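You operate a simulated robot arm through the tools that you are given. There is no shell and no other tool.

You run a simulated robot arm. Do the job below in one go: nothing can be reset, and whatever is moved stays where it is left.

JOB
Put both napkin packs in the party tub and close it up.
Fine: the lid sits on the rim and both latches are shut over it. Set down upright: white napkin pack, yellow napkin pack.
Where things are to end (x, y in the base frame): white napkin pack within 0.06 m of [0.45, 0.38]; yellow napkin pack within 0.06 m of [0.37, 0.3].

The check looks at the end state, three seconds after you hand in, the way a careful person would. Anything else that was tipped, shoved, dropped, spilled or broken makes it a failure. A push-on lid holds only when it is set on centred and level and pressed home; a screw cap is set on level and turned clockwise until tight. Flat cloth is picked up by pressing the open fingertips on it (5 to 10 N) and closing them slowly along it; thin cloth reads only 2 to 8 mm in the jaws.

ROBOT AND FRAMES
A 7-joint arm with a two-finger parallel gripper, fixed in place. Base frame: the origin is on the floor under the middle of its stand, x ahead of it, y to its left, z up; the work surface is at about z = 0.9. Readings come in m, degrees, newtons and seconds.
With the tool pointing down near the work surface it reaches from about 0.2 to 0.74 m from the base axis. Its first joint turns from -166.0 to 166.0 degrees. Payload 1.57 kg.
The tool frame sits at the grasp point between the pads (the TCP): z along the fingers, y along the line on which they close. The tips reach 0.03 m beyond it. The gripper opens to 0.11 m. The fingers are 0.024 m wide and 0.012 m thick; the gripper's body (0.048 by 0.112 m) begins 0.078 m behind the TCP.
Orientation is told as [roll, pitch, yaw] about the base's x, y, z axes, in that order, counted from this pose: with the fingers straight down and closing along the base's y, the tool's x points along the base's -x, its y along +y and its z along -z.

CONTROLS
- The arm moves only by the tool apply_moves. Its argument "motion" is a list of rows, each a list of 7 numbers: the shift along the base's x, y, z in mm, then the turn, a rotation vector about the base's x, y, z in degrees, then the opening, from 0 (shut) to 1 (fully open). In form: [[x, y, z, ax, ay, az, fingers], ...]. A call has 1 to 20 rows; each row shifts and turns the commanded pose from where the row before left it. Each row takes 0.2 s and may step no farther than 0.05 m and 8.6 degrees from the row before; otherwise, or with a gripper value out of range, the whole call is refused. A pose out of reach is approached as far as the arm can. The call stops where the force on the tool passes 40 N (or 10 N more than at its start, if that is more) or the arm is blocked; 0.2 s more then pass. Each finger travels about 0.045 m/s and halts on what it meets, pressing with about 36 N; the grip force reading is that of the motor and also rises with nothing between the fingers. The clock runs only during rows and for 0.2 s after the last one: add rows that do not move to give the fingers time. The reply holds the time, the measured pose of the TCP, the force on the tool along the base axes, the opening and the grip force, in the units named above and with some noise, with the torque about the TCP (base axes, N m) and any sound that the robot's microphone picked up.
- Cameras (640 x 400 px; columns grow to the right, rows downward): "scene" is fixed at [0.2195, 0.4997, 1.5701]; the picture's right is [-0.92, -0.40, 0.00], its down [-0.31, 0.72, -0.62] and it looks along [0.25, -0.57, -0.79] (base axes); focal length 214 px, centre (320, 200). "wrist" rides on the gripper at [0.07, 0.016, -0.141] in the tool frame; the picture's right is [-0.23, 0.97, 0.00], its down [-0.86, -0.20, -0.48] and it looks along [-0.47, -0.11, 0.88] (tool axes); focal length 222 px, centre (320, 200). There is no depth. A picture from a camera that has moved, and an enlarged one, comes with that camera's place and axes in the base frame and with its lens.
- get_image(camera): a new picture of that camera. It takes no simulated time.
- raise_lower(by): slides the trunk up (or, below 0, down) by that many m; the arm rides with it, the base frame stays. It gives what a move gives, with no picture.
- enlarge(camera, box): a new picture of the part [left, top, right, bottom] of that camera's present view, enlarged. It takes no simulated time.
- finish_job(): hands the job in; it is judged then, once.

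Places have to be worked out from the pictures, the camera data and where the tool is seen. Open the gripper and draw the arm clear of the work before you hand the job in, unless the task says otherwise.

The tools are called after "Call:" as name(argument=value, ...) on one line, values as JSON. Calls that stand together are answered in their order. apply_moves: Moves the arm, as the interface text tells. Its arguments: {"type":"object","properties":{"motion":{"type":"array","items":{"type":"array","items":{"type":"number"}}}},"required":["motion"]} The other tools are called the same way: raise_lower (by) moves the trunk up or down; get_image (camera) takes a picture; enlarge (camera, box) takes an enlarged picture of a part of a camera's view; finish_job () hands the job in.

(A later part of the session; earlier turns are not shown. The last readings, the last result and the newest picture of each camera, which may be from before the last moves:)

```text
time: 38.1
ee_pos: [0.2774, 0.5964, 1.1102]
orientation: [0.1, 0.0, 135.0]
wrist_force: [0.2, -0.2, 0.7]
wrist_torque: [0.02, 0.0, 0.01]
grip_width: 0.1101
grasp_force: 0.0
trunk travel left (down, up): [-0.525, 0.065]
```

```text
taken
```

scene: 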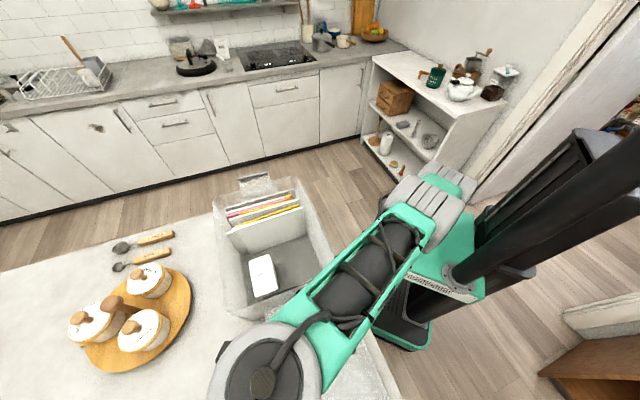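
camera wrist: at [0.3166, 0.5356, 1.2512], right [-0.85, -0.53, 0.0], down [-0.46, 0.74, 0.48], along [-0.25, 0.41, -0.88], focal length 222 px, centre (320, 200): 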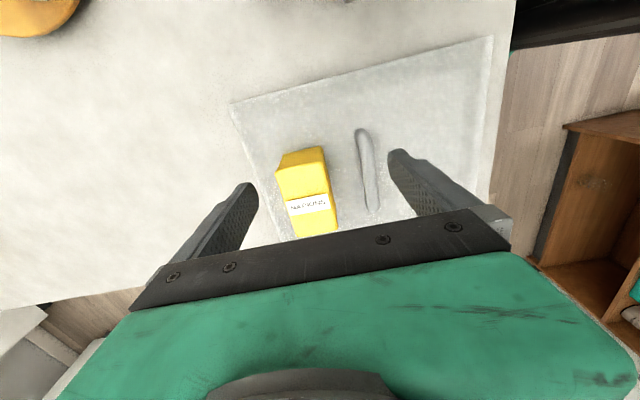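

Yaw 135° reached without complaint. Moving out over the yellow pack while lowering a bit.

Call:
apply_moves(motion=[[-5, 17.5, -12, 0, 0, 0, 1], [-5, 17.5, -12, 0, 0, 0, 1], [-5, 17.5, -12, 0, 0, 0, 1], [-5, 17.5, -12, 0, 0, 0, 1], [0, 0, 0, 0, 0, 0, 1]])

Call:
get_image(camera="wrist")

```text
time: 39.3
ee_pos: [0.2516, 0.6344, 1.0597]
orientation: [0.0, 0.0, 135.0]
wrist_force: [0.4, -0.2, 0.2]
wrist_torque: [0.02, -0.03, -0.02]
grip_width: 0.1099
grasp_force: 0.0
out of reach, approached as far as the arm can: row 2, 3, 4
trunk travel left (down, up): [-0.525, 0.065]
```

```text
taken
camera wrist: at [0.2904, 0.5734, 1.2023], right [-0.85, -0.53, 0.0], down [-0.46, 0.75, 0.48], along [-0.25, 0.41, -0.88], focal length 222 px, centre (320, 200)
```

wrist: 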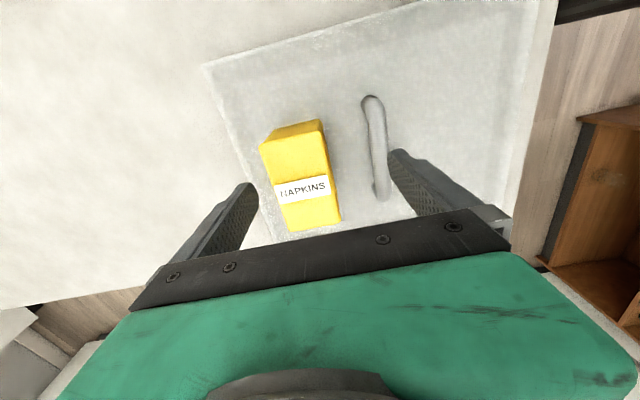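

The far limit fits a sphere around the shoulder, so raising the trunk helps at table height. I'll raise it 0.06 m and grip the yellow pack a bit nearer than its centre, sliding in along its long side.

Call:
raise_lower(by=0.06)

Call:
apply_moves(motion=[[9, 0, -30, 0, 0, 0, 1], [9, 0, -30, 0, 0, 0, 1], [9, 0, -20, 0, 0, 0, 1], [9, 0, -15, 0, 0, 0, 1], [0, 0, 0, 0, 0, 0, 1]])

Call:
get_image(camera="wrist")

```text
time: 40.3
ee_pos: [0.2521, 0.6349, 1.1202]
orientation: [0.1, 0.0, 135.0]
wrist_force: [-0.5, 0.9, 0.4]
wrist_torque: [0.04, 0.01, 0.0]
grip_width: 0.1102
grasp_force: 0.1
trunk travel left (down, up): [-0.585, 0.005]
```

```text
time: 41.5
ee_pos: [0.2871, 0.6345, 1.0246]
orientation: [0.1, -0.1, 135.1]
wrist_force: [-0.5, 0.0, 0.1]
wrist_torque: [-0.03, -0.03, 0.02]
grip_width: 0.1102
grasp_force: 0.0
trunk travel left (down, up): [-0.585, 0.005]
```

```text
taken
camera wrist: at [0.3264, 0.5738, 1.1665], right [-0.85, -0.53, 0.0], down [-0.46, 0.75, 0.48], along [-0.25, 0.41, -0.88], focal length 222 px, centre (320, 200)
```

wrist: 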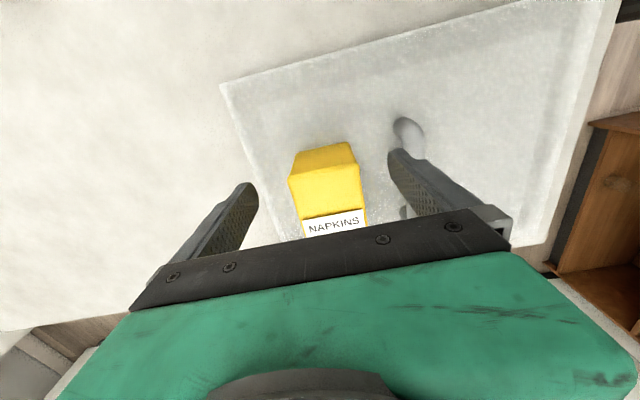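

The pack is centred between the fingers. Descending beside it and then sliding outward along its long side.

Call:
apply_moves(motion=[[0, 0, -20, 0, 0, 0, 1], [0, 0, -18, 0, 0, 0, 1], [-5, 6, 0, 0, 0, 0, 1], [-5, 6, 0, 0, 0, 0, 1], [0, 0, 0, 0, 0, 0, 1]])

Call:
get_image(camera="wrist")

```text
time: 42.7
ee_pos: [0.276, 0.6461, 0.987]
orientation: [-0.1, 0.0, 135.1]
wrist_force: [0.5, 0.2, -0.2]
wrist_torque: [-0.01, 0.04, 0.01]
grip_width: 0.1101
grasp_force: 0.1
trunk travel left (down, up): [-0.585, 0.005]
```

```text
taken
camera wrist: at [0.3164, 0.5854, 1.1286], right [-0.85, -0.53, 0.0], down [-0.46, 0.75, 0.48], along [-0.25, 0.41, -0.88], focal length 222 px, centre (320, 200)
```

wrist: 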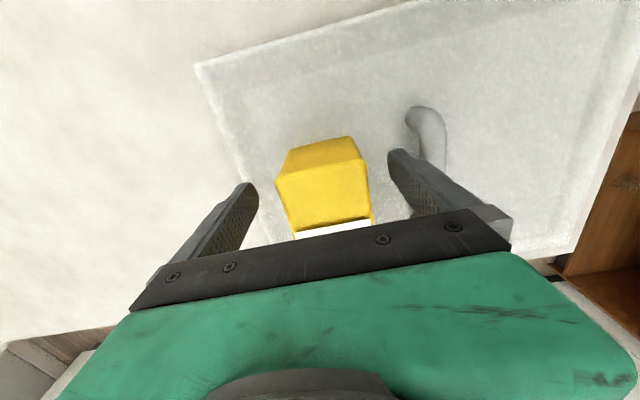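

The fingers straddle the near part of the yellow pack. Nudging slightly farther out and down, then closing.

Call:
apply_moves(motion=[[-5, 5, -7, 0, 0, 0, 1], [0, 0, 0, 0, 0, 0, 1]])

Call:
apply_moves(motion=[[0, 0, 0, 0, 0, 0, 0.7], [0, 0, 0, 0, 0, 0, 0.5], [0, 0, 0, 0, 0, 0, 0.45], [0, 0, 0, 0, 0, 0, 0.45], [0, 0, 0, 0, 0, 0, 0.45]])

Call:
get_image(camera="wrist")

```text
time: 43.3
ee_pos: [0.2724, 0.6519, 0.9804]
orientation: [0.0, 0.1, 135.0]
wrist_force: [0.3, -0.6, -0.4]
wrist_torque: [0.01, -0.02, -0.02]
grip_width: 0.1101
grasp_force: 0.1
trunk travel left (down, up): [-0.585, 0.005]
```

```text
time: 44.5
ee_pos: [0.2729, 0.6518, 0.9805]
orientation: [-0.1, 0.0, 135.0]
wrist_force: [0.0, -0.1, 0.4]
wrist_torque: [0.0, -0.02, 0.02]
grip_width: 0.0646
grasp_force: 33.1
trunk travel left (down, up): [-0.585, 0.005]
```

```text
taken
camera wrist: at [0.3117, 0.5904, 1.1211], right [-0.85, -0.53, 0.0], down [-0.46, 0.75, 0.48], along [-0.25, 0.41, -0.88], focal length 222 px, centre (320, 200)
```

wrist: 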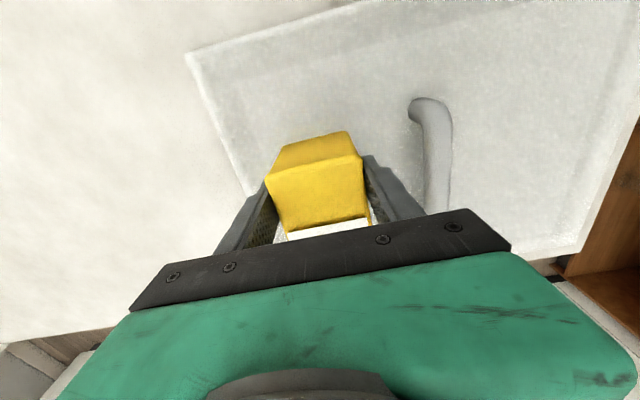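

Gripped at 64.6 mm. Lifting while drawing inward along the pack's long axis so the arm stays within reach.

Call:
apply_moves(motion=[[0, 0, 6, 0, 0, 0, 0.45], [3, -3, 10, 0, 0, 0, 0.45], [8, -10, 14, 0, 0, 0, 0.45], [10, -16, 18, 0, 0, 0, 0.45], [10, -22, 22, 0, 0, 0, 0.45], [10, -26, 26, 0, 0, 0, 0.45], [10, -30, 28, 0, 0, 0, 0.45], [10, -30, 28, 0, 0, 0, 0.45], [0, 0, 0, 0, 0, 0, 0.45]])

Call:
get_image(camera="wrist")

Call:
get_image(camera="scene")

```text
time: 46.5
ee_pos: [0.3301, 0.5122, 1.1309]
orientation: [0.0, 0.0, 135.1]
wrist_force: [-0.3, 0.0, -0.1]
wrist_torque: [-0.04, -0.03, 0.0]
grip_width: 0.0645
grasp_force: 36.1
trunk travel left (down, up): [-0.585, 0.005]
```

```text
taken
camera wrist: at [0.3695, 0.4508, 1.2735], right [-0.85, -0.53, 0.0], down [-0.46, 0.75, 0.48], along [-0.25, 0.41, -0.88], focal length 222 px, centre (320, 200)
```

wrist: 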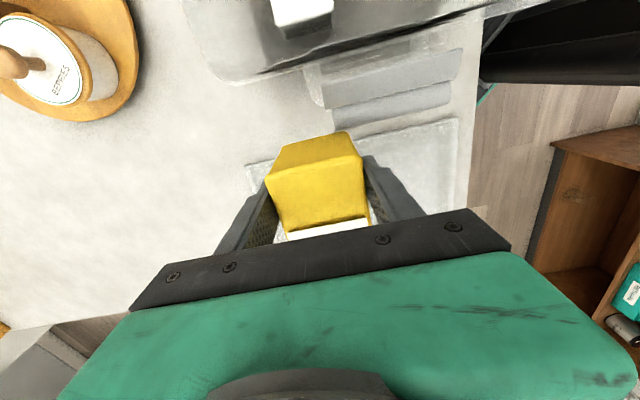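

```text
taken
```

scene: 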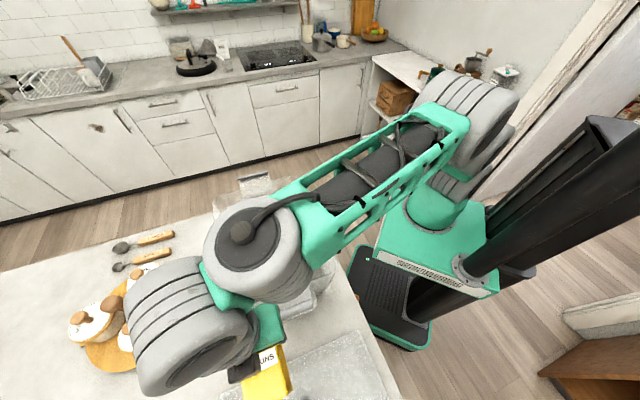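

Yellow pack held. While here, the wrist camera sees the near latch from above, so I'll enlarge it.

Call:
enlarge(camera="wrist", box=[190, 0, 510, 200])

```text
2.00 times, centred on (350, 100) of wrist
camera zoom: at [0.3695, 0.4508, 1.2735], right [-0.85, -0.53, 0.0], down [-0.46, 0.75, 0.48], along [-0.25, 0.41, -0.88], focal length 444 px, centre (260, 400)
```

zoom: 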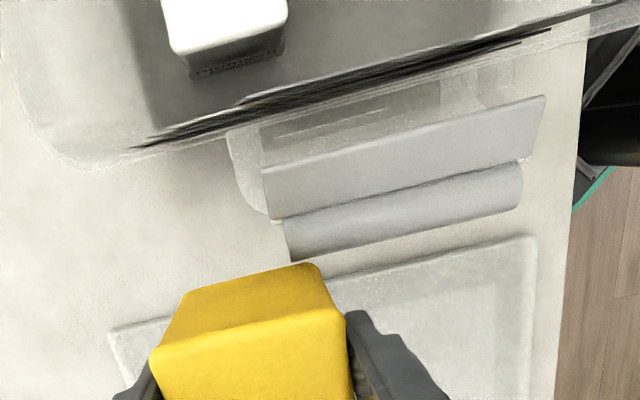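

Now carrying the yellow pack up and over the tub, then I'll lower the trunk again for the placement.

Call:
apply_moves(motion=[[2, -8, 35, 0, 0, 0, 0.45], [8, -34, 25, 0, 0, 0, 0.45], [10, -36, 20, 0, 0, 0, 0.45], [10, -36, 20, 0, 0, 0, 0.45], [10, -36, 20, 0, 0, 0, 0.45], [10, -36, 20, 0, 0, 0, 0.45], [8.6, -38, 20, 0, 0, 0, 0.45], [0, 0, 0, 0, 0, 0, 0.45]])

Call:
raise_lower(by=-0.12)

Call:
get_image(camera="wrist")

Call:
get_image(camera="scene")

```text
time: 48.3
ee_pos: [0.3935, 0.292, 1.2975]
orientation: [0.0, 0.1, 135.0]
wrist_force: [0.2, -0.1, -0.4]
wrist_torque: [0.01, -0.03, 0.02]
grip_width: 0.0644
grasp_force: 35.5
trunk travel left (down, up): [-0.585, 0.005]
```

```text
time: 49.8
ee_pos: [0.3932, 0.2922, 1.1774]
orientation: [0.1, -0.1, 135.0]
wrist_force: [-0.9, -0.2, -0.4]
wrist_torque: [-0.02, -0.02, 0.0]
grip_width: 0.0645
grasp_force: 36.1
trunk travel left (down, up): [-0.465, 0.125]
```

```text
taken
camera wrist: at [0.4335, 0.2309, 1.3185], right [-0.85, -0.53, 0.0], down [-0.46, 0.75, 0.48], along [-0.25, 0.41, -0.88], focal length 222 px, centre (320, 200)
```

wrist: 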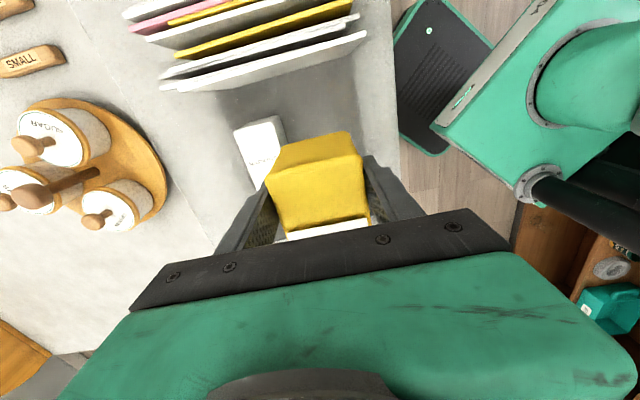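

```text
taken
```

scene: 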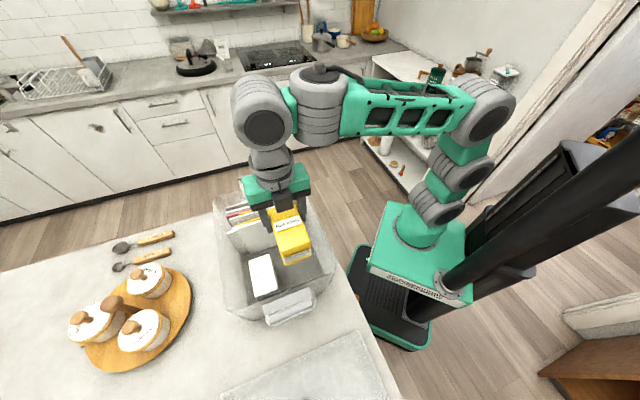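

Both cards and pack are in view; the card tops reach about z = 1.06 so I keep the camera side clear. Shifting to TCP (0.385, 0.298) and descending.

Call:
apply_moves(motion=[[-4, 3, -20, 0, 0, 0, 0.45], [-4, 3, -40, 0, 0, 0, 0.45], [0, 0, -40, 0, 0, 0, 0.45], [0, 0, -40, 0, 0, 0, 0.45], [0, 0, -20, 0, 0, 0, 0.45], [0, 0, 0, 0, 0, 0, 0.45]])

Call:
get_image(camera="wrist")

Call:
enlarge(camera="scene", box=[190, 130, 400, 345])

```text
time: 51.2
ee_pos: [0.3874, 0.2976, 1.015]
orientation: [0.0, 0.1, 135.0]
wrist_force: [0.4, -0.2, -0.6]
wrist_torque: [-0.02, 0.0, 0.02]
grip_width: 0.0646
grasp_force: 36.3
trunk travel left (down, up): [-0.465, 0.125]
```

```text
taken
camera wrist: at [0.4261, 0.2375, 1.1566], right [-0.85, -0.53, 0.0], down [-0.46, 0.75, 0.48], along [-0.25, 0.41, -0.88], focal length 222 px, centre (320, 200)
```

wrist: 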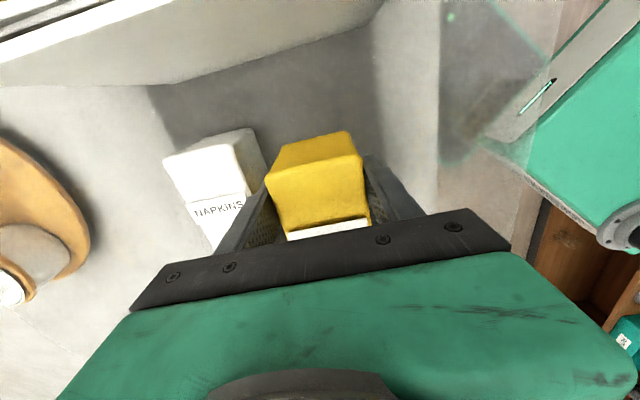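

```text
1.86 times, centred on (295, 238) of scene
camera zoom: at [0.2195, 0.4997, 1.5701], right [-0.92, -0.4, 0.0], down [-0.31, 0.72, -0.62], along [0.25, -0.57, -0.79], focal length 399 px, centre (366, 130)
```

zoom: 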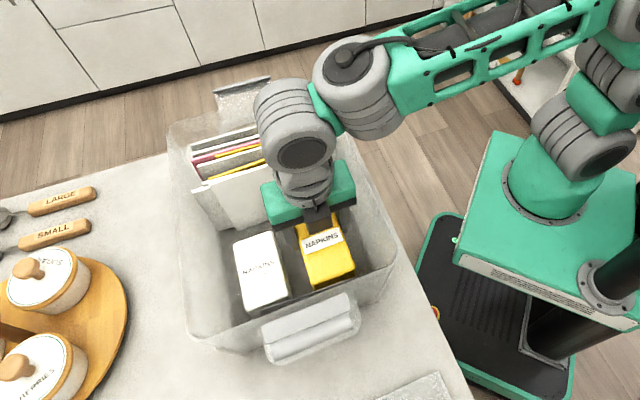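

Clearances look fine on both sides. Lowering the yellow pack slowly to the floor.

Call:
apply_moves(motion=[[-1, 0, -14, 0, 0, 0, 0.45], [-1, 0, -14, 0, 0, 0, 0.45], [0, 0, -10, 0, 0, 0, 0.45], [0, 0, -4, 0, 0, 0, 0.45], [0, 0, -3, 0, 0, 0, 0.45], [0, 0, 0, 0, 0, 0, 0.45]])

```text
time: 52.6
ee_pos: [0.3852, 0.2969, 0.9715]
orientation: [0.0, -0.1, 135.0]
wrist_force: [0.2, -0.3, -0.9]
wrist_torque: [-0.02, 0.01, 0.03]
grip_width: 0.0644
grasp_force: 36.2
trunk travel left (down, up): [-0.465, 0.125]
```

Call:
apply_moves(motion=[[0, 0, -3, 0, 0, 0, 0.45], [0, 0, -2, 0, 0, 0, 0.45], [0, 0, -2, 0, 0, 0, 0.45], [0, 0, 0, 0, 0, 0, 0.45]])

```text
time: 53.6
ee_pos: [0.3844, 0.2976, 0.9655]
orientation: [0.0, 0.0, 135.0]
wrist_force: [0.4, 0.0, 0.1]
wrist_torque: [0.05, 0.02, 0.01]
grip_width: 0.0644
grasp_force: 35.6
trunk travel left (down, up): [-0.465, 0.125]
```

Force is just starting to change at z = 0.9655. One more small step to confirm contact.

Call:
apply_moves(motion=[[0, 0, -2, 0, 0, 0, 0.45], [0, 0, 0, 0, 0, 0, 0.45]])

```text
time: 54.2
ee_pos: [0.3829, 0.2984, 0.9659]
orientation: [-0.2, 0.0, 135.0]
wrist_force: [3.4, 0.6, 13.8]
wrist_torque: [-0.05, 0.48, 0.01]
grip_width: 0.0645
grasp_force: 35.9
trunk travel left (down, up): [-0.465, 0.125]
```

Firm contact (13.8 N). Easing up 2 mm and opening moderately to release.

Call:
apply_moves(motion=[[0, 0, 2, 0, 0, 0, 0.45], [0, 0, 0, 0, 0, 0, 0.62], [0, 0, 0, 0, 0, 0, 0.72], [0, 0, 0, 0, 0, 0, 0.72], [0, 0, 0, 0, 0, 0, 0.72]])

Call:
get_image(camera="wrist")

```text
time: 55.4
ee_pos: [0.3839, 0.2986, 0.9657]
orientation: [0.0, -0.1, 135.0]
wrist_force: [1.0, 0.7, 0.5]
wrist_torque: [0.0, 0.0, -0.01]
grip_width: 0.0793
grasp_force: 0.0
trunk travel left (down, up): [-0.465, 0.125]
```

```text
taken
camera wrist: at [0.4232, 0.2375, 1.1068], right [-0.85, -0.53, 0.0], down [-0.46, 0.75, 0.48], along [-0.25, 0.41, -0.88], focal length 222 px, centre (320, 200)
```

wrist: 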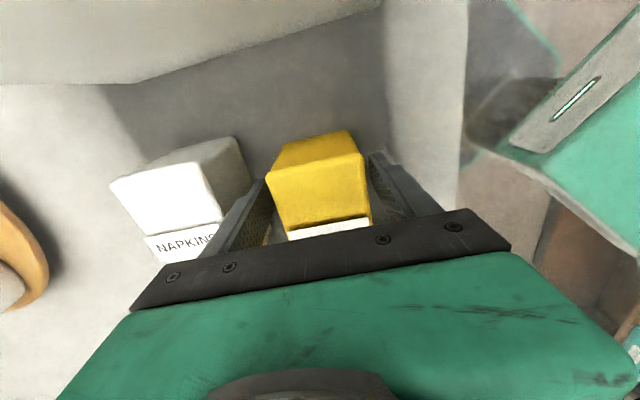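

The yellow pack is released. Rising straight out of the tub, keeping the fingers at this opening.

Call:
apply_moves(motion=[[0, 0, 15, 0, 0, 0, 0.72], [0, 0, 30, 0, 0, 0, 0.72], [0, 0, 40, 0, 0, 0, 0.72], [0, 0, 40, 0, 0, 0, 0.72], [0, 0, 40, 0, 0, 0, 0.72], [0, 0, 40, 0, 0, 0, 0.72], [0, 0, 40, 0, 0, 0, 0.72], [0, 0, 0, 0, 0, 0, 0.72]])

Call:
get_image(camera="wrist")

Call:
enlarge(camera="scene", box=[190, 160, 350, 345])

Call:
enlarge(camera="scene", box=[245, 260, 345, 345])

```text
time: 57.2
ee_pos: [0.3869, 0.3003, 1.2095]
orientation: [0.0, 0.1, 135.0]
wrist_force: [0.6, 0.3, 0.8]
wrist_torque: [0.01, 0.03, 0.03]
grip_width: 0.0791
grasp_force: 0.1
trunk travel left (down, up): [-0.465, 0.125]
```

```text
taken
camera wrist: at [0.4255, 0.2387, 1.3519], right [-0.85, -0.53, 0.0], down [-0.46, 0.75, 0.48], along [-0.25, 0.41, -0.88], focal length 222 px, centre (320, 200)
```

wrist: 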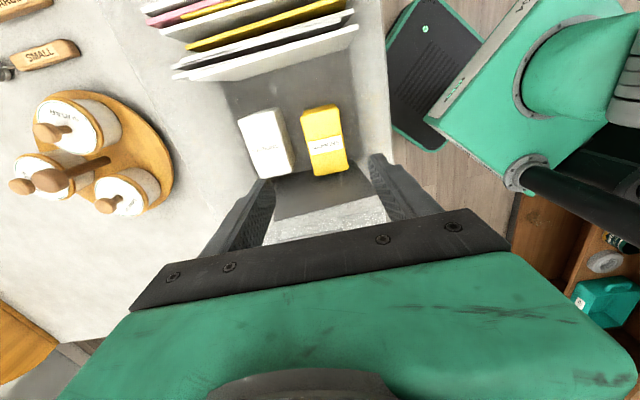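

```text
2.16 times, centred on (270, 252) of scene
camera zoom: at [0.2195, 0.4997, 1.5701], right [-0.92, -0.4, 0.0], down [-0.31, 0.72, -0.62], along [0.25, -0.57, -0.79], focal length 464 px, centre (428, 86)
```

zoom: 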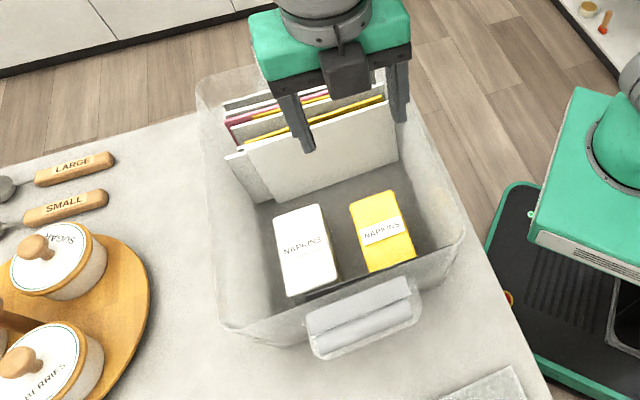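

```text
4.71 times, centred on (295, 302) of scene
camera zoom: at [0.2195, 0.4997, 1.5701], right [-0.92, -0.4, 0.0], down [-0.31, 0.72, -0.62], along [0.25, -0.57, -0.79], focal length 1009 px, centre (438, -282)
```

zoom: 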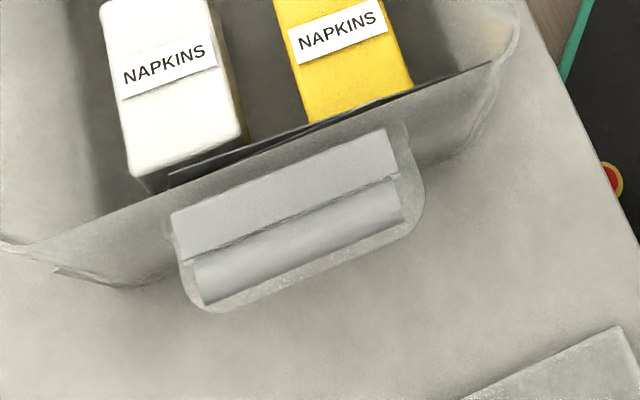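

Both packs stand upright in the tub. The near latch looks like it swung relative to before (it may have been touched by the yellow pack), so I'll raise the trunk and view it from above.

Call:
raise_lower(by=0.06)

Call:
apply_moves(motion=[[-18, 34, 0, 0, 0, 0, 0.72], [-18, 34, 0, 0, 0, 0, 0.72], [-18, 34, -5, 0, 0, 0, 0.72], [-18, 34, -5, 0, 0, 0, 0.72], [-18, 34, -5, 0, 0, 0, 0.72], [0, 0, 0, 0, 0, 0, 0.72]])

Call:
get_image(camera="wrist")

Call:
enlarge(camera="wrist", box=[200, 0, 520, 200])

```text
time: 58.2
ee_pos: [0.3861, 0.3002, 1.2706]
orientation: [0.0, 0.0, 135.0]
wrist_force: [-0.8, 0.1, 0.2]
wrist_torque: [0.01, -0.02, 0.01]
grip_width: 0.0793
grasp_force: 0.0
trunk travel left (down, up): [-0.525, 0.065]
```

```text
time: 59.6
ee_pos: [0.2987, 0.47, 1.2533]
orientation: [0.0, -0.1, 134.8]
wrist_force: [0.3, 0.8, -0.7]
wrist_torque: [0.03, 0.0, 0.06]
grip_width: 0.0791
grasp_force: 0.1
trunk travel left (down, up): [-0.525, 0.065]
```

```text
taken
camera wrist: at [0.3368, 0.4098, 1.3958], right [-0.85, -0.53, 0.0], down [-0.46, 0.75, 0.48], along [-0.25, 0.41, -0.88], focal length 222 px, centre (320, 200)
```

wrist: 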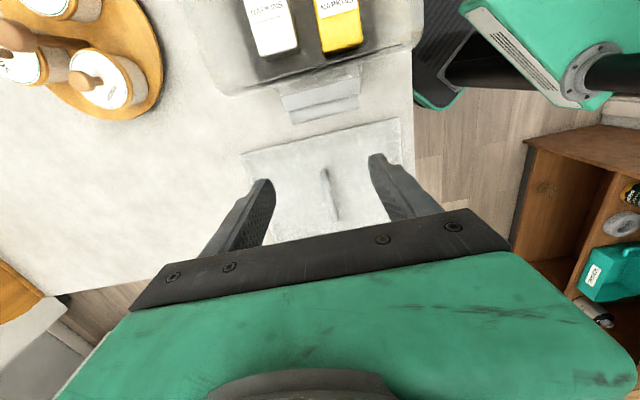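

```text
2.00 times, centred on (360, 100) of wrist
camera zoom: at [0.3368, 0.4098, 1.3958], right [-0.85, -0.53, 0.0], down [-0.46, 0.75, 0.48], along [-0.25, 0.41, -0.88], focal length 444 px, centre (240, 400)
```

zoom: 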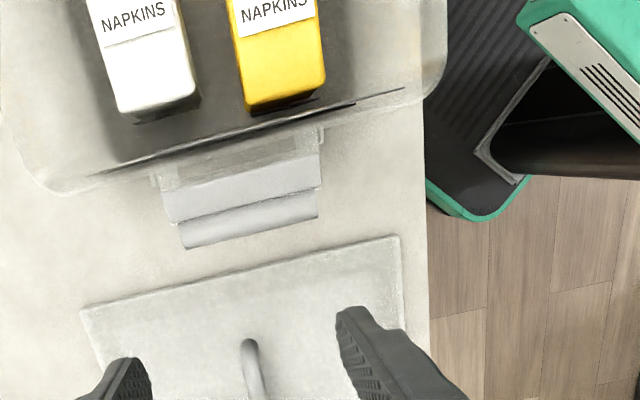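

The latch only swung up slightly and stays outside the rim, so the lid still fits. Next the lid: moving down toward its handle at about (0.189, 0.604), keeping yaw 135° so the fingers close across the bar.

Call:
apply_moves(motion=[[-18, 22, -25, 0, 0, 0, 0.72], [-18, 22, -25, 0, 0, 0, 0.72], [-18, 22, -25, 0, 0, 0, 0.72], [-18, 22, -25, 0, 0, 0, 0.72], [-18, 22, -25, 0, 0, 0, 0.72], [-18, 22, -25, 0, 0, 0, 0.72], [0, 0, 0, 0, 0, 0, 0.72]])

Call:
get_image(camera="wrist")

Call:
get_image(camera="scene")

```text
time: 61.2
ee_pos: [0.186, 0.6037, 1.101]
orientation: [0.0, 0.0, 135.0]
wrist_force: [0.6, 0.5, 0.7]
wrist_torque: [0.01, -0.03, -0.03]
grip_width: 0.0789
grasp_force: 0.1
trunk travel left (down, up): [-0.525, 0.065]
```

```text
taken
camera wrist: at [0.2256, 0.5428, 1.242], right [-0.85, -0.53, 0.0], down [-0.46, 0.75, 0.48], along [-0.25, 0.41, -0.88], focal length 222 px, centre (320, 200)
```

wrist: 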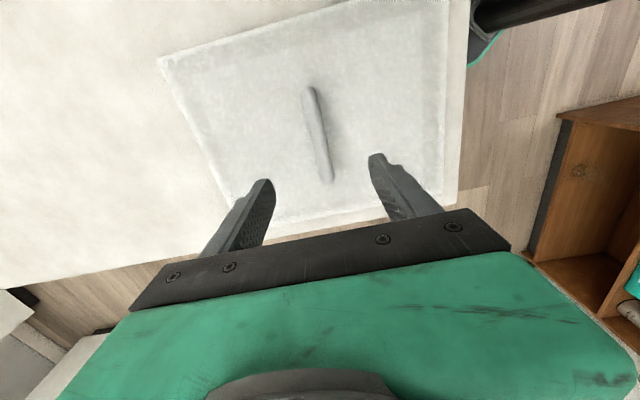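

```text
taken
```

scene: 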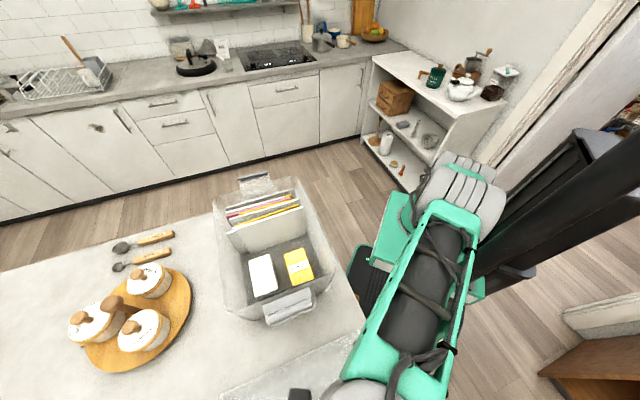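

The whole lid is in view. Enlarging to get the handle, its height and the lid's corners.

Call:
enlarge(camera="wrist", box=[150, 0, 480, 230])

Call:
enlarge(camera="wrist", box=[270, 70, 380, 200])

```text
1.74 times, centred on (315, 115) of wrist
camera zoom: at [0.2256, 0.5428, 1.242], right [-0.85, -0.53, 0.0], down [-0.46, 0.75, 0.48], along [-0.25, 0.41, -0.88], focal length 386 px, centre (329, 348)
```

zoom: 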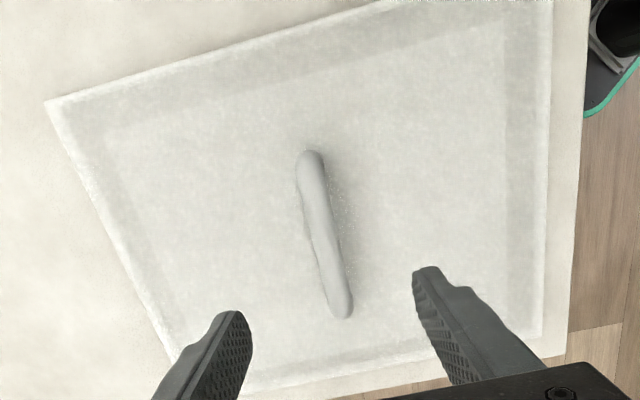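

```text
3.08 times, centred on (325, 135) of wrist
camera zoom: at [0.2256, 0.5428, 1.242], right [-0.85, -0.53, 0.0], down [-0.46, 0.75, 0.48], along [-0.25, 0.41, -0.88], focal length 684 px, centre (305, 400)
```

zoom: 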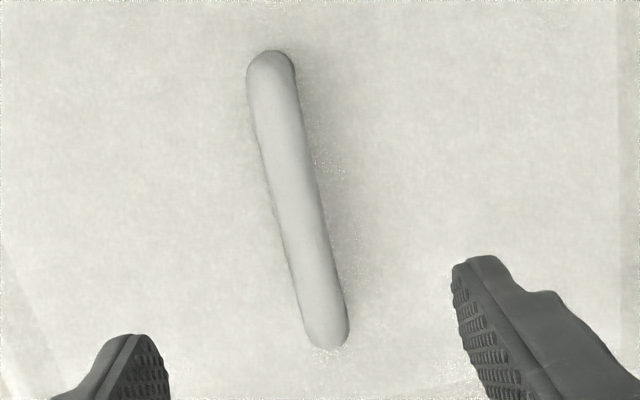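

The handle's middle is at about (0.190, 0.607), in the lid's centre. I'll align with it, descend, and feel for the lid surface with the open tips.

Call:
apply_moves(motion=[[2, 2, -35, 0, 0, 0, 0.6], [2, 1, -35, 0, 0, 0, 0.5], [0, 0, -35, 0, 0, 0, 0.5], [0, 0, -20, 0, 0, 0, 0.5], [0, 0, 0, 0, 0, 0, 0.5]])

Call:
get_image(camera="wrist")

```text
time: 62.4
ee_pos: [0.1914, 0.6077, 0.9779]
orientation: [-0.1, 0.0, 134.9]
wrist_force: [-0.1, -0.4, -0.2]
wrist_torque: [0.01, 0.03, -0.02]
grip_width: 0.0551
grasp_force: 0.2
trunk travel left (down, up): [-0.525, 0.065]
```

```text
taken
camera wrist: at [0.2305, 0.5457, 1.12], right [-0.85, -0.53, 0.0], down [-0.46, 0.75, 0.48], along [-0.25, 0.41, -0.88], focal length 222 px, centre (320, 200)
```

wrist: 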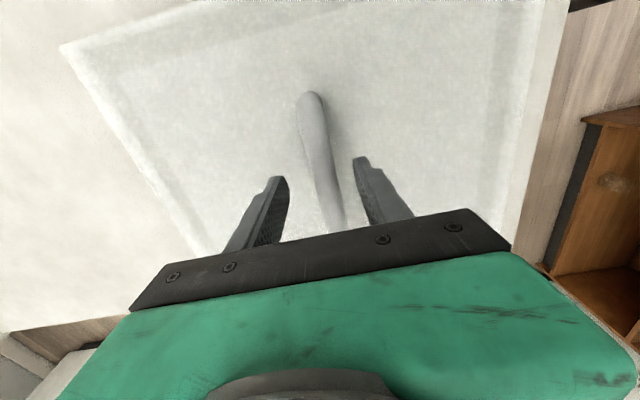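

The bar is centred between the fingers. Lowering gently to feel for contact.

Call:
apply_moves(motion=[[0, 0, -10, 0, 0, 0, 0.5], [0, 0, -8, 0, 0, 0, 0.5], [0, 0, -6, 0, 0, 0, 0.5], [0, 0, 0, 0, 0, 0, 0.5]])

Call:
enlarge(camera="wrist", box=[220, 60, 440, 230])

```text
time: 63.4
ee_pos: [0.1927, 0.6058, 0.9555]
orientation: [0.0, 0.0, 135.0]
wrist_force: [0.3, -0.3, 0.1]
wrist_torque: [-0.03, -0.01, -0.01]
grip_width: 0.0549
grasp_force: 0.1
trunk travel left (down, up): [-0.525, 0.065]
```

```text
2.35 times, centred on (330, 145) of wrist
camera zoom: at [0.2313, 0.5447, 1.0959], right [-0.85, -0.53, 0.0], down [-0.46, 0.75, 0.48], along [-0.25, 0.41, -0.88], focal length 523 px, centre (296, 329)
```

zoom: 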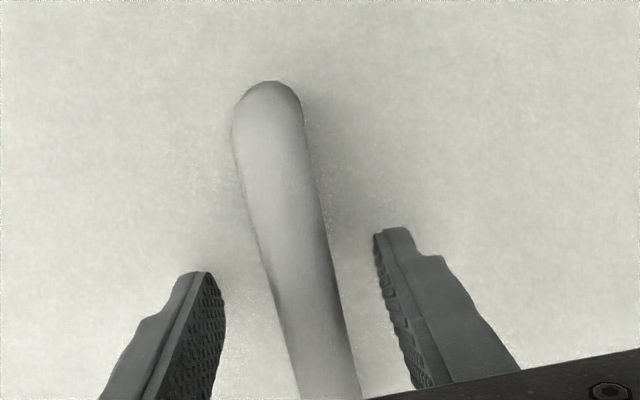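

Still no contact at TCP z = 0.9555. Continuing in small steps.

Call:
apply_moves(motion=[[0, 0, -4, 0, 0, 0, 0.5], [0, 0, -4, 0, 0, 0, 0.5], [0, 0, 0, 0, 0, 0, 0.5]])

```text
time: 64.2
ee_pos: [0.1921, 0.6042, 0.9487]
orientation: [-0.2, 0.1, 135.0]
wrist_force: [0.1, 0.6, 4.2]
wrist_torque: [-0.07, 0.08, -0.02]
grip_width: 0.0551
grasp_force: 0.4
trunk travel left (down, up): [-0.525, 0.065]
```

Contact with the lid surface (tips at z about 0.919). Raising 2 mm and closing on the bar.

Call:
apply_moves(motion=[[0, 0, 2.5, 0, 0, 0, 0.5], [0, 0, 0, 0, 0, 0, 0.3], [0, 0, 0, 0, 0, 0, 0.15], [0, 0, 0, 0, 0, 0, 0], [0, 0, 0, 0, 0, 0, 0], [0, 0, 0, 0, 0, 0, 0]])

Call:
get_image(camera="wrist")

```text
time: 65.6
ee_pos: [0.1925, 0.606, 0.9498]
orientation: [0.0, 0.1, 135.0]
wrist_force: [0.3, 0.4, 0.9]
wrist_torque: [0.0, -0.03, -0.01]
grip_width: 0.0195
grasp_force: 33.3
trunk travel left (down, up): [-0.525, 0.065]
```

```text
taken
camera wrist: at [0.2317, 0.5443, 1.0918], right [-0.85, -0.53, 0.0], down [-0.46, 0.75, 0.48], along [-0.25, 0.41, -0.88], focal length 222 px, centre (320, 200)
```

wrist: 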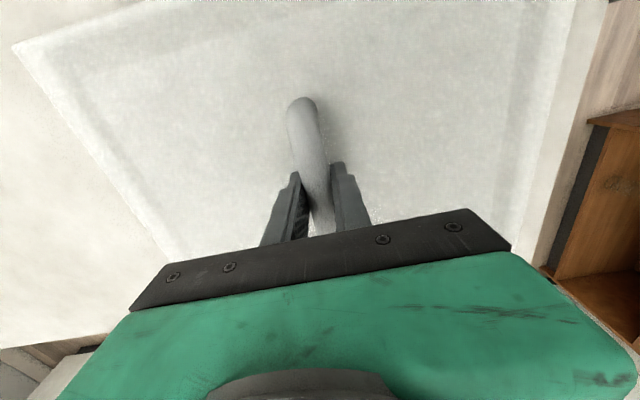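

The bar is held at 19.5 mm with 33 N. Lifting a little first to feel the lid's weight.

Call:
apply_moves(motion=[[0, 0, 5, 0, 0, 0, 0], [0, 0, 10, 0, 0, 0, 0], [0, 0, 15, 0, 0, 0, 0], [0, 0, 0, 0, 0, 0, 0]])

Call:
get_image(camera="wrist")

Call:
get_image(camera="scene")

```text
time: 66.6
ee_pos: [0.1922, 0.6056, 0.9806]
orientation: [0.0, 0.0, 135.0]
wrist_force: [0.1, 0.4, -1.7]
wrist_torque: [-0.01, -0.01, -0.03]
grip_width: 0.0195
grasp_force: 33.3
trunk travel left (down, up): [-0.525, 0.065]
```

```text
taken
camera wrist: at [0.231, 0.5444, 1.1224], right [-0.85, -0.53, 0.0], down [-0.46, 0.75, 0.48], along [-0.25, 0.41, -0.88], focal length 222 px, centre (320, 200)
```

wrist: 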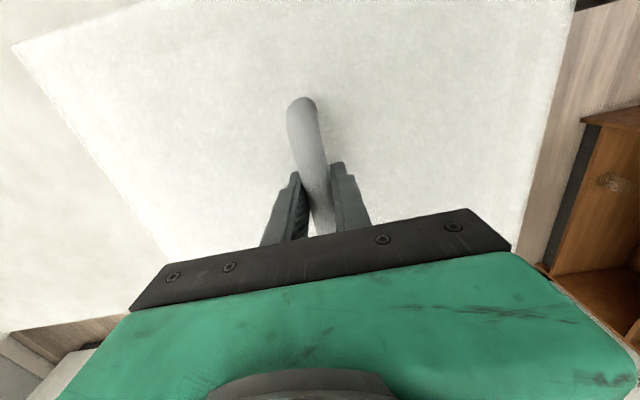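

```text
taken
```

scene: 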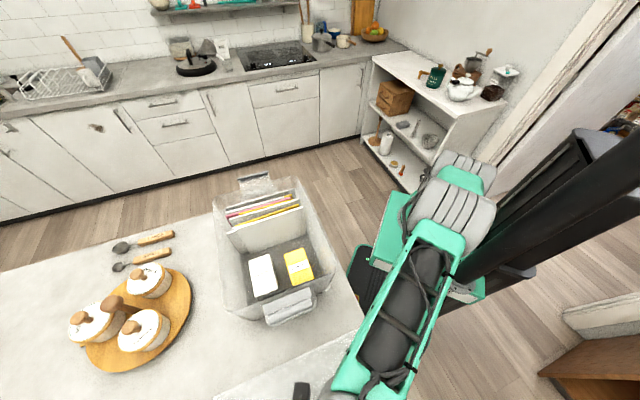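

The lid hangs level and firm (about 2 N). I'll raise the trunk and lift so the lid clears the latch and rim.

Call:
raise_lower(by=0.06)

Call:
apply_moves(motion=[[0, 0, 30, 0, 0, 0, 0], [0, 0, 35, 0, 0, 0, 0], [0, 0, 35, 0, 0, 0, 0], [0, 0, 30, 0, 0, 0, 0], [0, 0, 0, 0, 0, 0, 0]])

```text
time: 67.6
ee_pos: [0.1908, 0.6061, 1.0414]
orientation: [-0.1, 0.0, 134.9]
wrist_force: [-0.2, -0.1, -1.4]
wrist_torque: [-0.03, 0.0, -0.01]
grip_width: 0.0192
grasp_force: 33.3
trunk travel left (down, up): [-0.585, 0.005]
```

```text
time: 68.8
ee_pos: [0.1887, 0.6033, 1.1712]
orientation: [-0.1, 0.0, 135.0]
wrist_force: [0.1, -0.6, -2.1]
wrist_torque: [-0.03, 0.0, -0.01]
grip_width: 0.0193
grasp_force: 33.8
trunk travel left (down, up): [-0.585, 0.005]
```

Carrying the lid toward the tub centre while turning it by -90° so its long side lines up with the tub.

Call:
apply_moves(motion=[[16, -20, 6, 0, 0, -7.5, 0], [20, -24, 4, 0, 0, -7.5, 0], [22, -26, 4, 0, 0, -7.5, 0], [23, -27, 4, 0, 0, -7.5, 0], [23, -27, 4, 0, 0, -7.5, 0], [24, -28, 4, 0, 0, -7.5, 0], [24, -28, 4, 0, 0, -7.5, 0], [24, -28, 4, 0, 0, -7.5, 0], [24, -28, 0, 0, 0, -7.5, 0], [24, -28, 0, 0, 0, -7.5, 0], [24, -28, 0, 0, 0, -7.5, 0], [23, -22, 0, 0, 0, -7.5, 0], [0, 0, 0, 0, 0, 0, 0]])

Call:
get_image(camera="wrist")

Call:
get_image(camera="scene")

```text
time: 71.6
ee_pos: [0.4621, 0.292, 1.2016]
orientation: [0.1, 0.0, 44.8]
wrist_force: [0.4, 0.0, -2.5]
wrist_torque: [0.0, -0.02, 0.0]
grip_width: 0.0195
grasp_force: 33.4
trunk travel left (down, up): [-0.585, 0.005]
```

```text
taken
camera wrist: at [0.4028, 0.2544, 1.3432], right [-0.53, 0.85, 0.0], down [0.75, 0.46, 0.48], along [0.41, 0.25, -0.88], focal length 222 px, centre (320, 200)
```

wrist: 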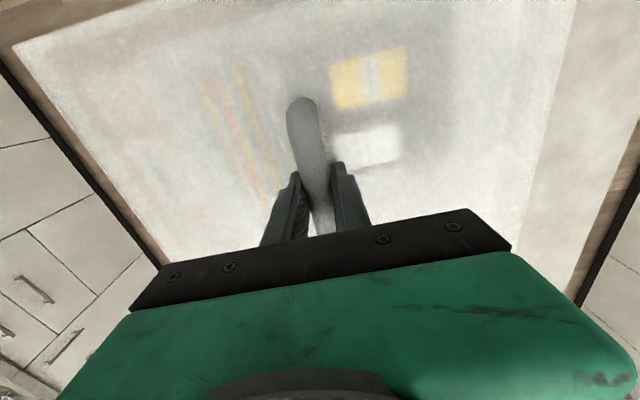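

```text
taken
```

scene: 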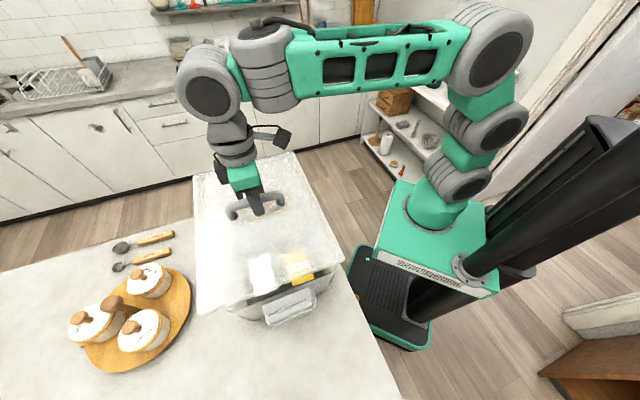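

The lid is turned and hovers above the tub. I'll enlarge both views to compare lid outline and rim.

Call:
enlarge(camera="scene", box=[180, 130, 360, 340])

Call:
enlarge(camera="wrist", box=[0, 0, 640, 260])

```text
1.90 times, centred on (270, 235) of scene
camera zoom: at [0.2195, 0.4997, 1.5701], right [-0.92, -0.4, 0.0], down [-0.31, 0.72, -0.62], along [0.25, -0.57, -0.79], focal length 408 px, centre (415, 133)
```

zoom: 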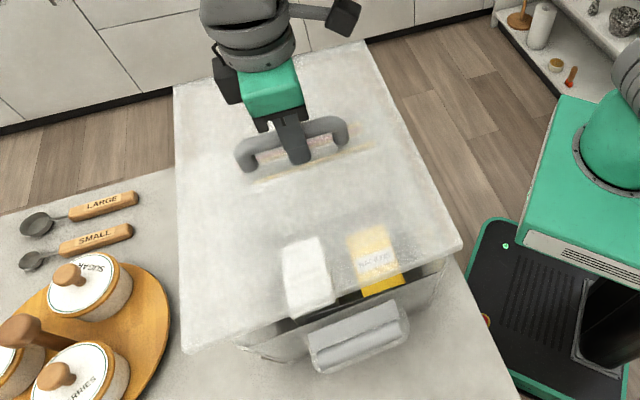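

```text
1.00 times, centred on (320, 130) of wrist (not enlarged: the box is as wide or as high as the picture)
camera zoom: at [0.4028, 0.2544, 1.3432], right [-0.53, 0.85, 0.0], down [0.75, 0.46, 0.48], along [0.41, 0.25, -0.88], focal length 222 px, centre (320, 270)
```

zoom: 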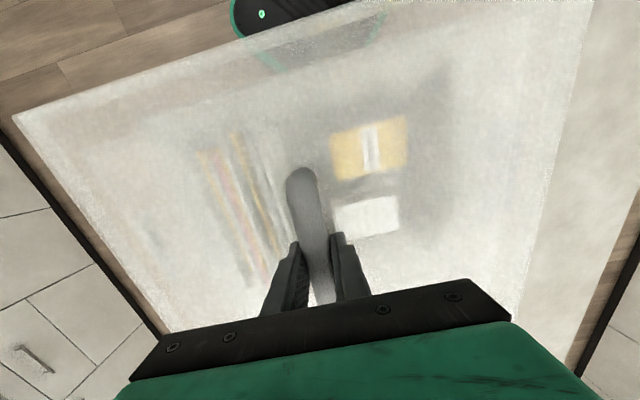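

The lid outline measures about 0.27 x 0.345 m and is parallel to the rim within half a degree; the rim appears at z about 1.07 with centre near (0.465, 0.284). Lowering the lid to just above the rim and correcting toward that centre.

Call:
apply_moves(motion=[[1, -3, -20, 0, 0, 0, 0], [1, -3, -20, 0, 0, 0, 0], [0, 0, -15, 0, 0, 0, 0], [0, 0, 0, 0, 0, 0, 0]])

Call:
enlarge(camera="scene", box=[190, 150, 360, 340])

Call:
enlarge(camera="scene", box=[195, 255, 355, 345])

Call:
get_image(camera="wrist")

```text
time: 72.6
ee_pos: [0.4663, 0.2856, 1.1478]
orientation: [0.0, 0.0, 45.0]
wrist_force: [0.4, 0.8, -2.6]
wrist_torque: [-0.02, 0.0, 0.03]
grip_width: 0.0195
grasp_force: 33.0
trunk travel left (down, up): [-0.585, 0.005]
```

```text
2.11 times, centred on (275, 245) of scene
camera zoom: at [0.2195, 0.4997, 1.5701], right [-0.92, -0.4, 0.0], down [-0.31, 0.72, -0.62], along [0.25, -0.57, -0.79], focal length 452 px, centre (415, 105)
```

zoom: 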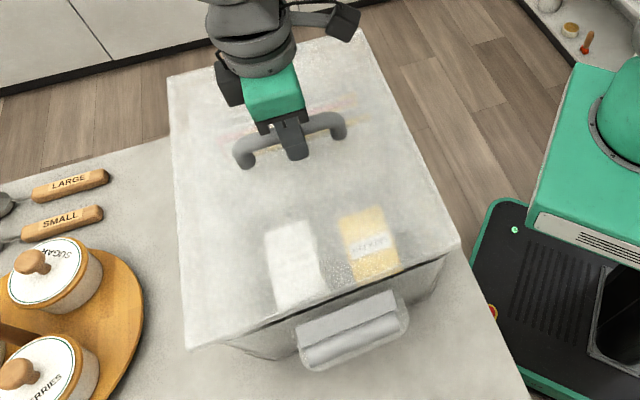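

```text
4.00 times, centred on (275, 300) of scene
camera zoom: at [0.2195, 0.4997, 1.5701], right [-0.92, -0.4, 0.0], down [-0.31, 0.72, -0.62], along [0.25, -0.57, -0.79], focal length 858 px, centre (500, -200)
```

zoom: 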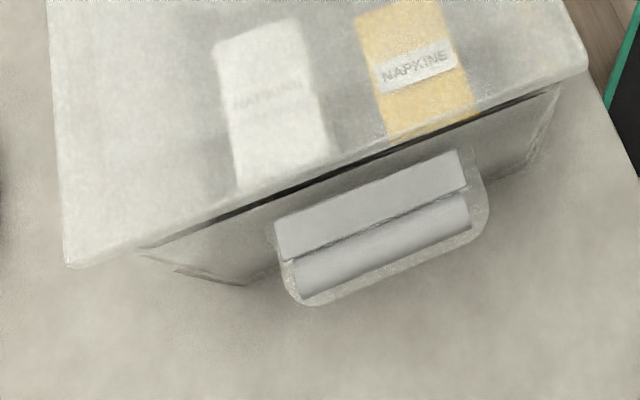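

```text
taken
camera wrist: at [0.4066, 0.2482, 1.2891], right [-0.53, 0.85, 0.0], down [0.75, 0.46, 0.48], along [0.41, 0.25, -0.88], focal length 222 px, centre (320, 200)
```

wrist: 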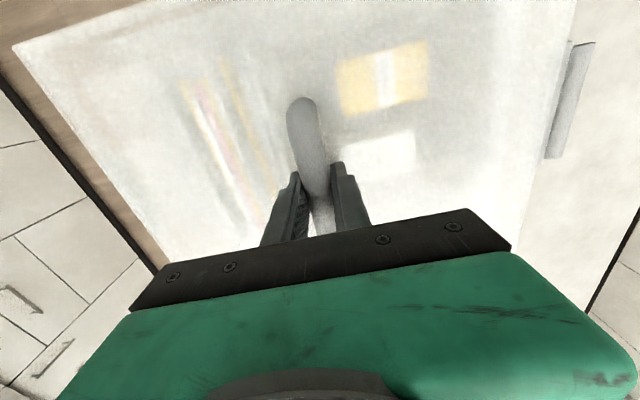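

The scene view suggests the lid sits a few millimetres too far toward the camera side. I'll shift y by -4 mm and lower to just about rim height, watching the force.

Call:
apply_moves(motion=[[0, -4, -8, 0, 0, 0, 0], [0, 0, -7, 0, 0, 0, 0], [0, 0, 0, 0, 0, 0, 0]])

Call:
enlarge(camera="scene", box=[195, 255, 355, 345])

Call:
enlarge(camera="scene", box=[300, 230, 360, 310])

Call:
enlarge(camera="scene", box=[195, 280, 265, 345])

```text
time: 73.4
ee_pos: [0.4645, 0.2813, 1.132]
orientation: [0.0, 0.0, 44.9]
wrist_force: [0.0, 0.3, -2.5]
wrist_torque: [0.01, 0.02, -0.03]
grip_width: 0.0193
grasp_force: 33.2
trunk travel left (down, up): [-0.585, 0.005]
```

```text
4.00 times, centred on (275, 300) of scene
camera zoom: at [0.2195, 0.4997, 1.5701], right [-0.92, -0.4, 0.0], down [-0.31, 0.72, -0.62], along [0.25, -0.57, -0.79], focal length 858 px, centre (500, -200)
```

zoom: 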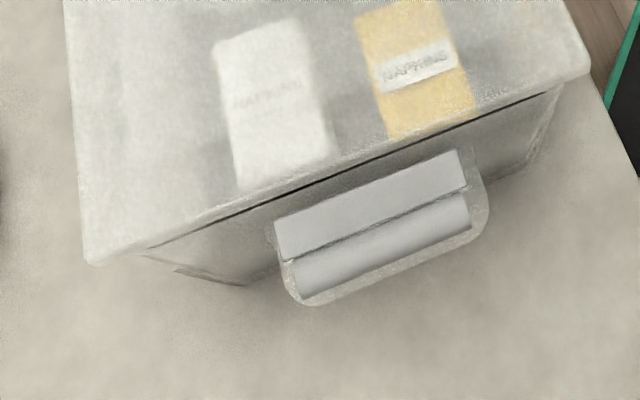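

```text
5.00 times, centred on (330, 270) of scene
camera zoom: at [0.2195, 0.4997, 1.5701], right [-0.92, -0.4, 0.0], down [-0.31, 0.72, -0.62], along [0.25, -0.57, -0.79], focal length 1072 px, centre (270, -150)
```

zoom: 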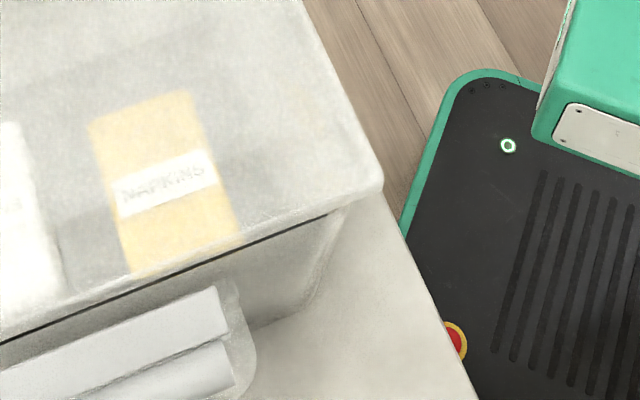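

```text
6.15 times, centred on (230, 312) of scene
camera zoom: at [0.2195, 0.4997, 1.5701], right [-0.92, -0.4, 0.0], down [-0.31, 0.72, -0.62], along [0.25, -0.57, -0.79], focal length 1320 px, centre (874, -492)
```

zoom: 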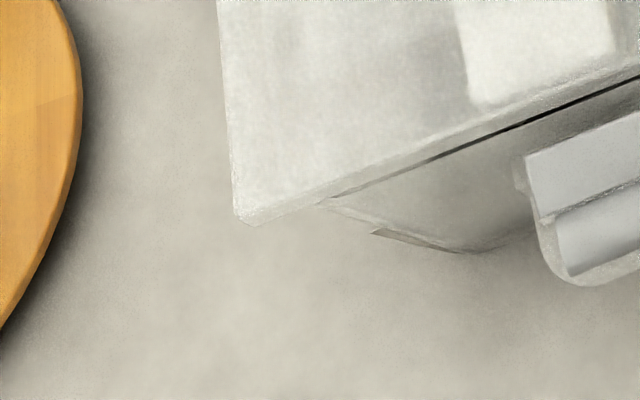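

No contact yet at TCP z = 1.132. I'll shift about 3 mm along -45° (away from the left overhang) and lower in small steps until I feel the rim.

Call:
apply_moves(motion=[[-2, -2, -3, 0, 0, 0, 0], [0, 0, -3, 0, 0, 0, 0], [0, 0, 0, 0, 0, 0, 0]])

Call:
enlarge(camera="scene", box=[195, 255, 355, 345])

```text
time: 74.2
ee_pos: [0.4629, 0.278, 1.1275]
orientation: [0.0, 0.0, 45.1]
wrist_force: [0.0, -0.9, -1.7]
wrist_torque: [0.03, 0.02, -0.02]
grip_width: 0.0195
grasp_force: 33.9
trunk travel left (down, up): [-0.585, 0.005]
```

```text
4.00 times, centred on (275, 300) of scene
camera zoom: at [0.2195, 0.4997, 1.5701], right [-0.92, -0.4, 0.0], down [-0.31, 0.72, -0.62], along [0.25, -0.57, -0.79], focal length 858 px, centre (500, -200)
```

zoom: 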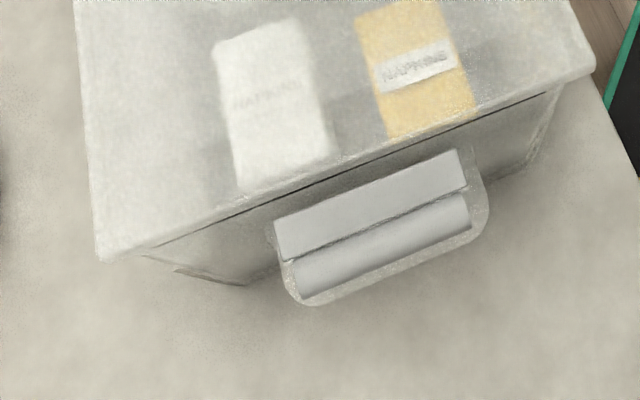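

Lid and rim now agree in the scene view to about 2 mm. Continuing down in 2 mm steps.

Call:
apply_moves(motion=[[0, 0, -2, 0, 0, 0, 0], [0, 0, -2, 0, 0, 0, 0], [0, 0, -2, 0, 0, 0, 0], [0, 0, 0, 0, 0, 0, 0]])

```text
time: 75.2
ee_pos: [0.464, 0.278, 1.1232]
orientation: [0.0, 0.0, 44.9]
wrist_force: [0.0, 0.0, -1.6]
wrist_torque: [0.2, 0.02, 0.01]
grip_width: 0.0195
grasp_force: 33.5
trunk travel left (down, up): [-0.585, 0.005]
```

A slight torque appears, so one side may be touching. One more small step.

Call:
apply_moves(motion=[[0, 0, -2, 0, 0, 0, 0], [0, 0, 0, 0, 0, 0, 0]])

Call:
enlarge(camera="scene", box=[190, 150, 360, 345])

Call:
enlarge(camera="scene", box=[195, 255, 355, 345])

```text
time: 75.8
ee_pos: [0.4635, 0.279, 1.1217]
orientation: [0.0, 0.0, 45.0]
wrist_force: [0.5, -1.4, 4.5]
wrist_torque: [-0.44, 0.45, 0.04]
grip_width: 0.0194
grasp_force: 33.3
trunk travel left (down, up): [-0.585, 0.005]
```

```text
2.05 times, centred on (275, 248) of scene
camera zoom: at [0.2195, 0.4997, 1.5701], right [-0.92, -0.4, 0.0], down [-0.31, 0.72, -0.62], along [0.25, -0.57, -0.79], focal length 440 px, centre (412, 103)
```

zoom: 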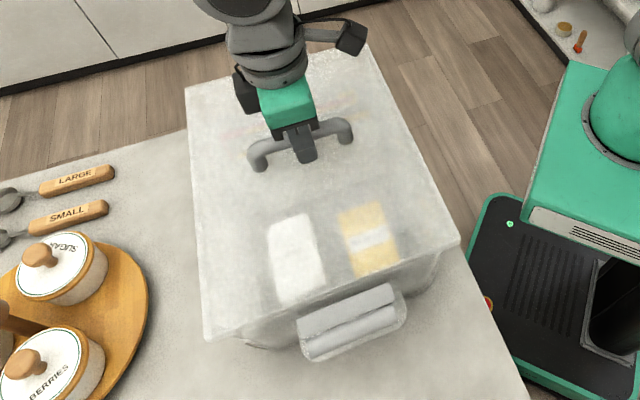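

```text
4.00 times, centred on (275, 300) of scene
camera zoom: at [0.2195, 0.4997, 1.5701], right [-0.92, -0.4, 0.0], down [-0.31, 0.72, -0.62], along [0.25, -0.57, -0.79], focal length 858 px, centre (500, -200)
```

zoom: 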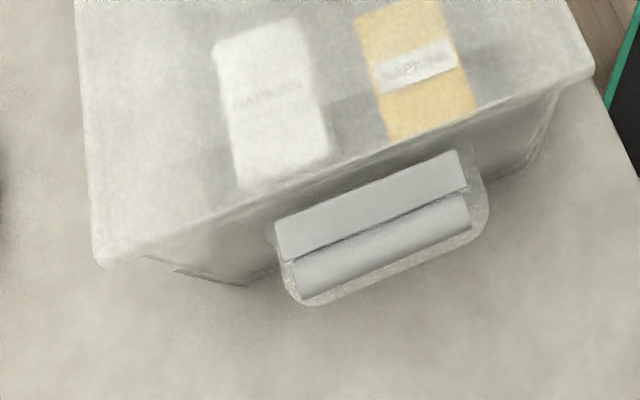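

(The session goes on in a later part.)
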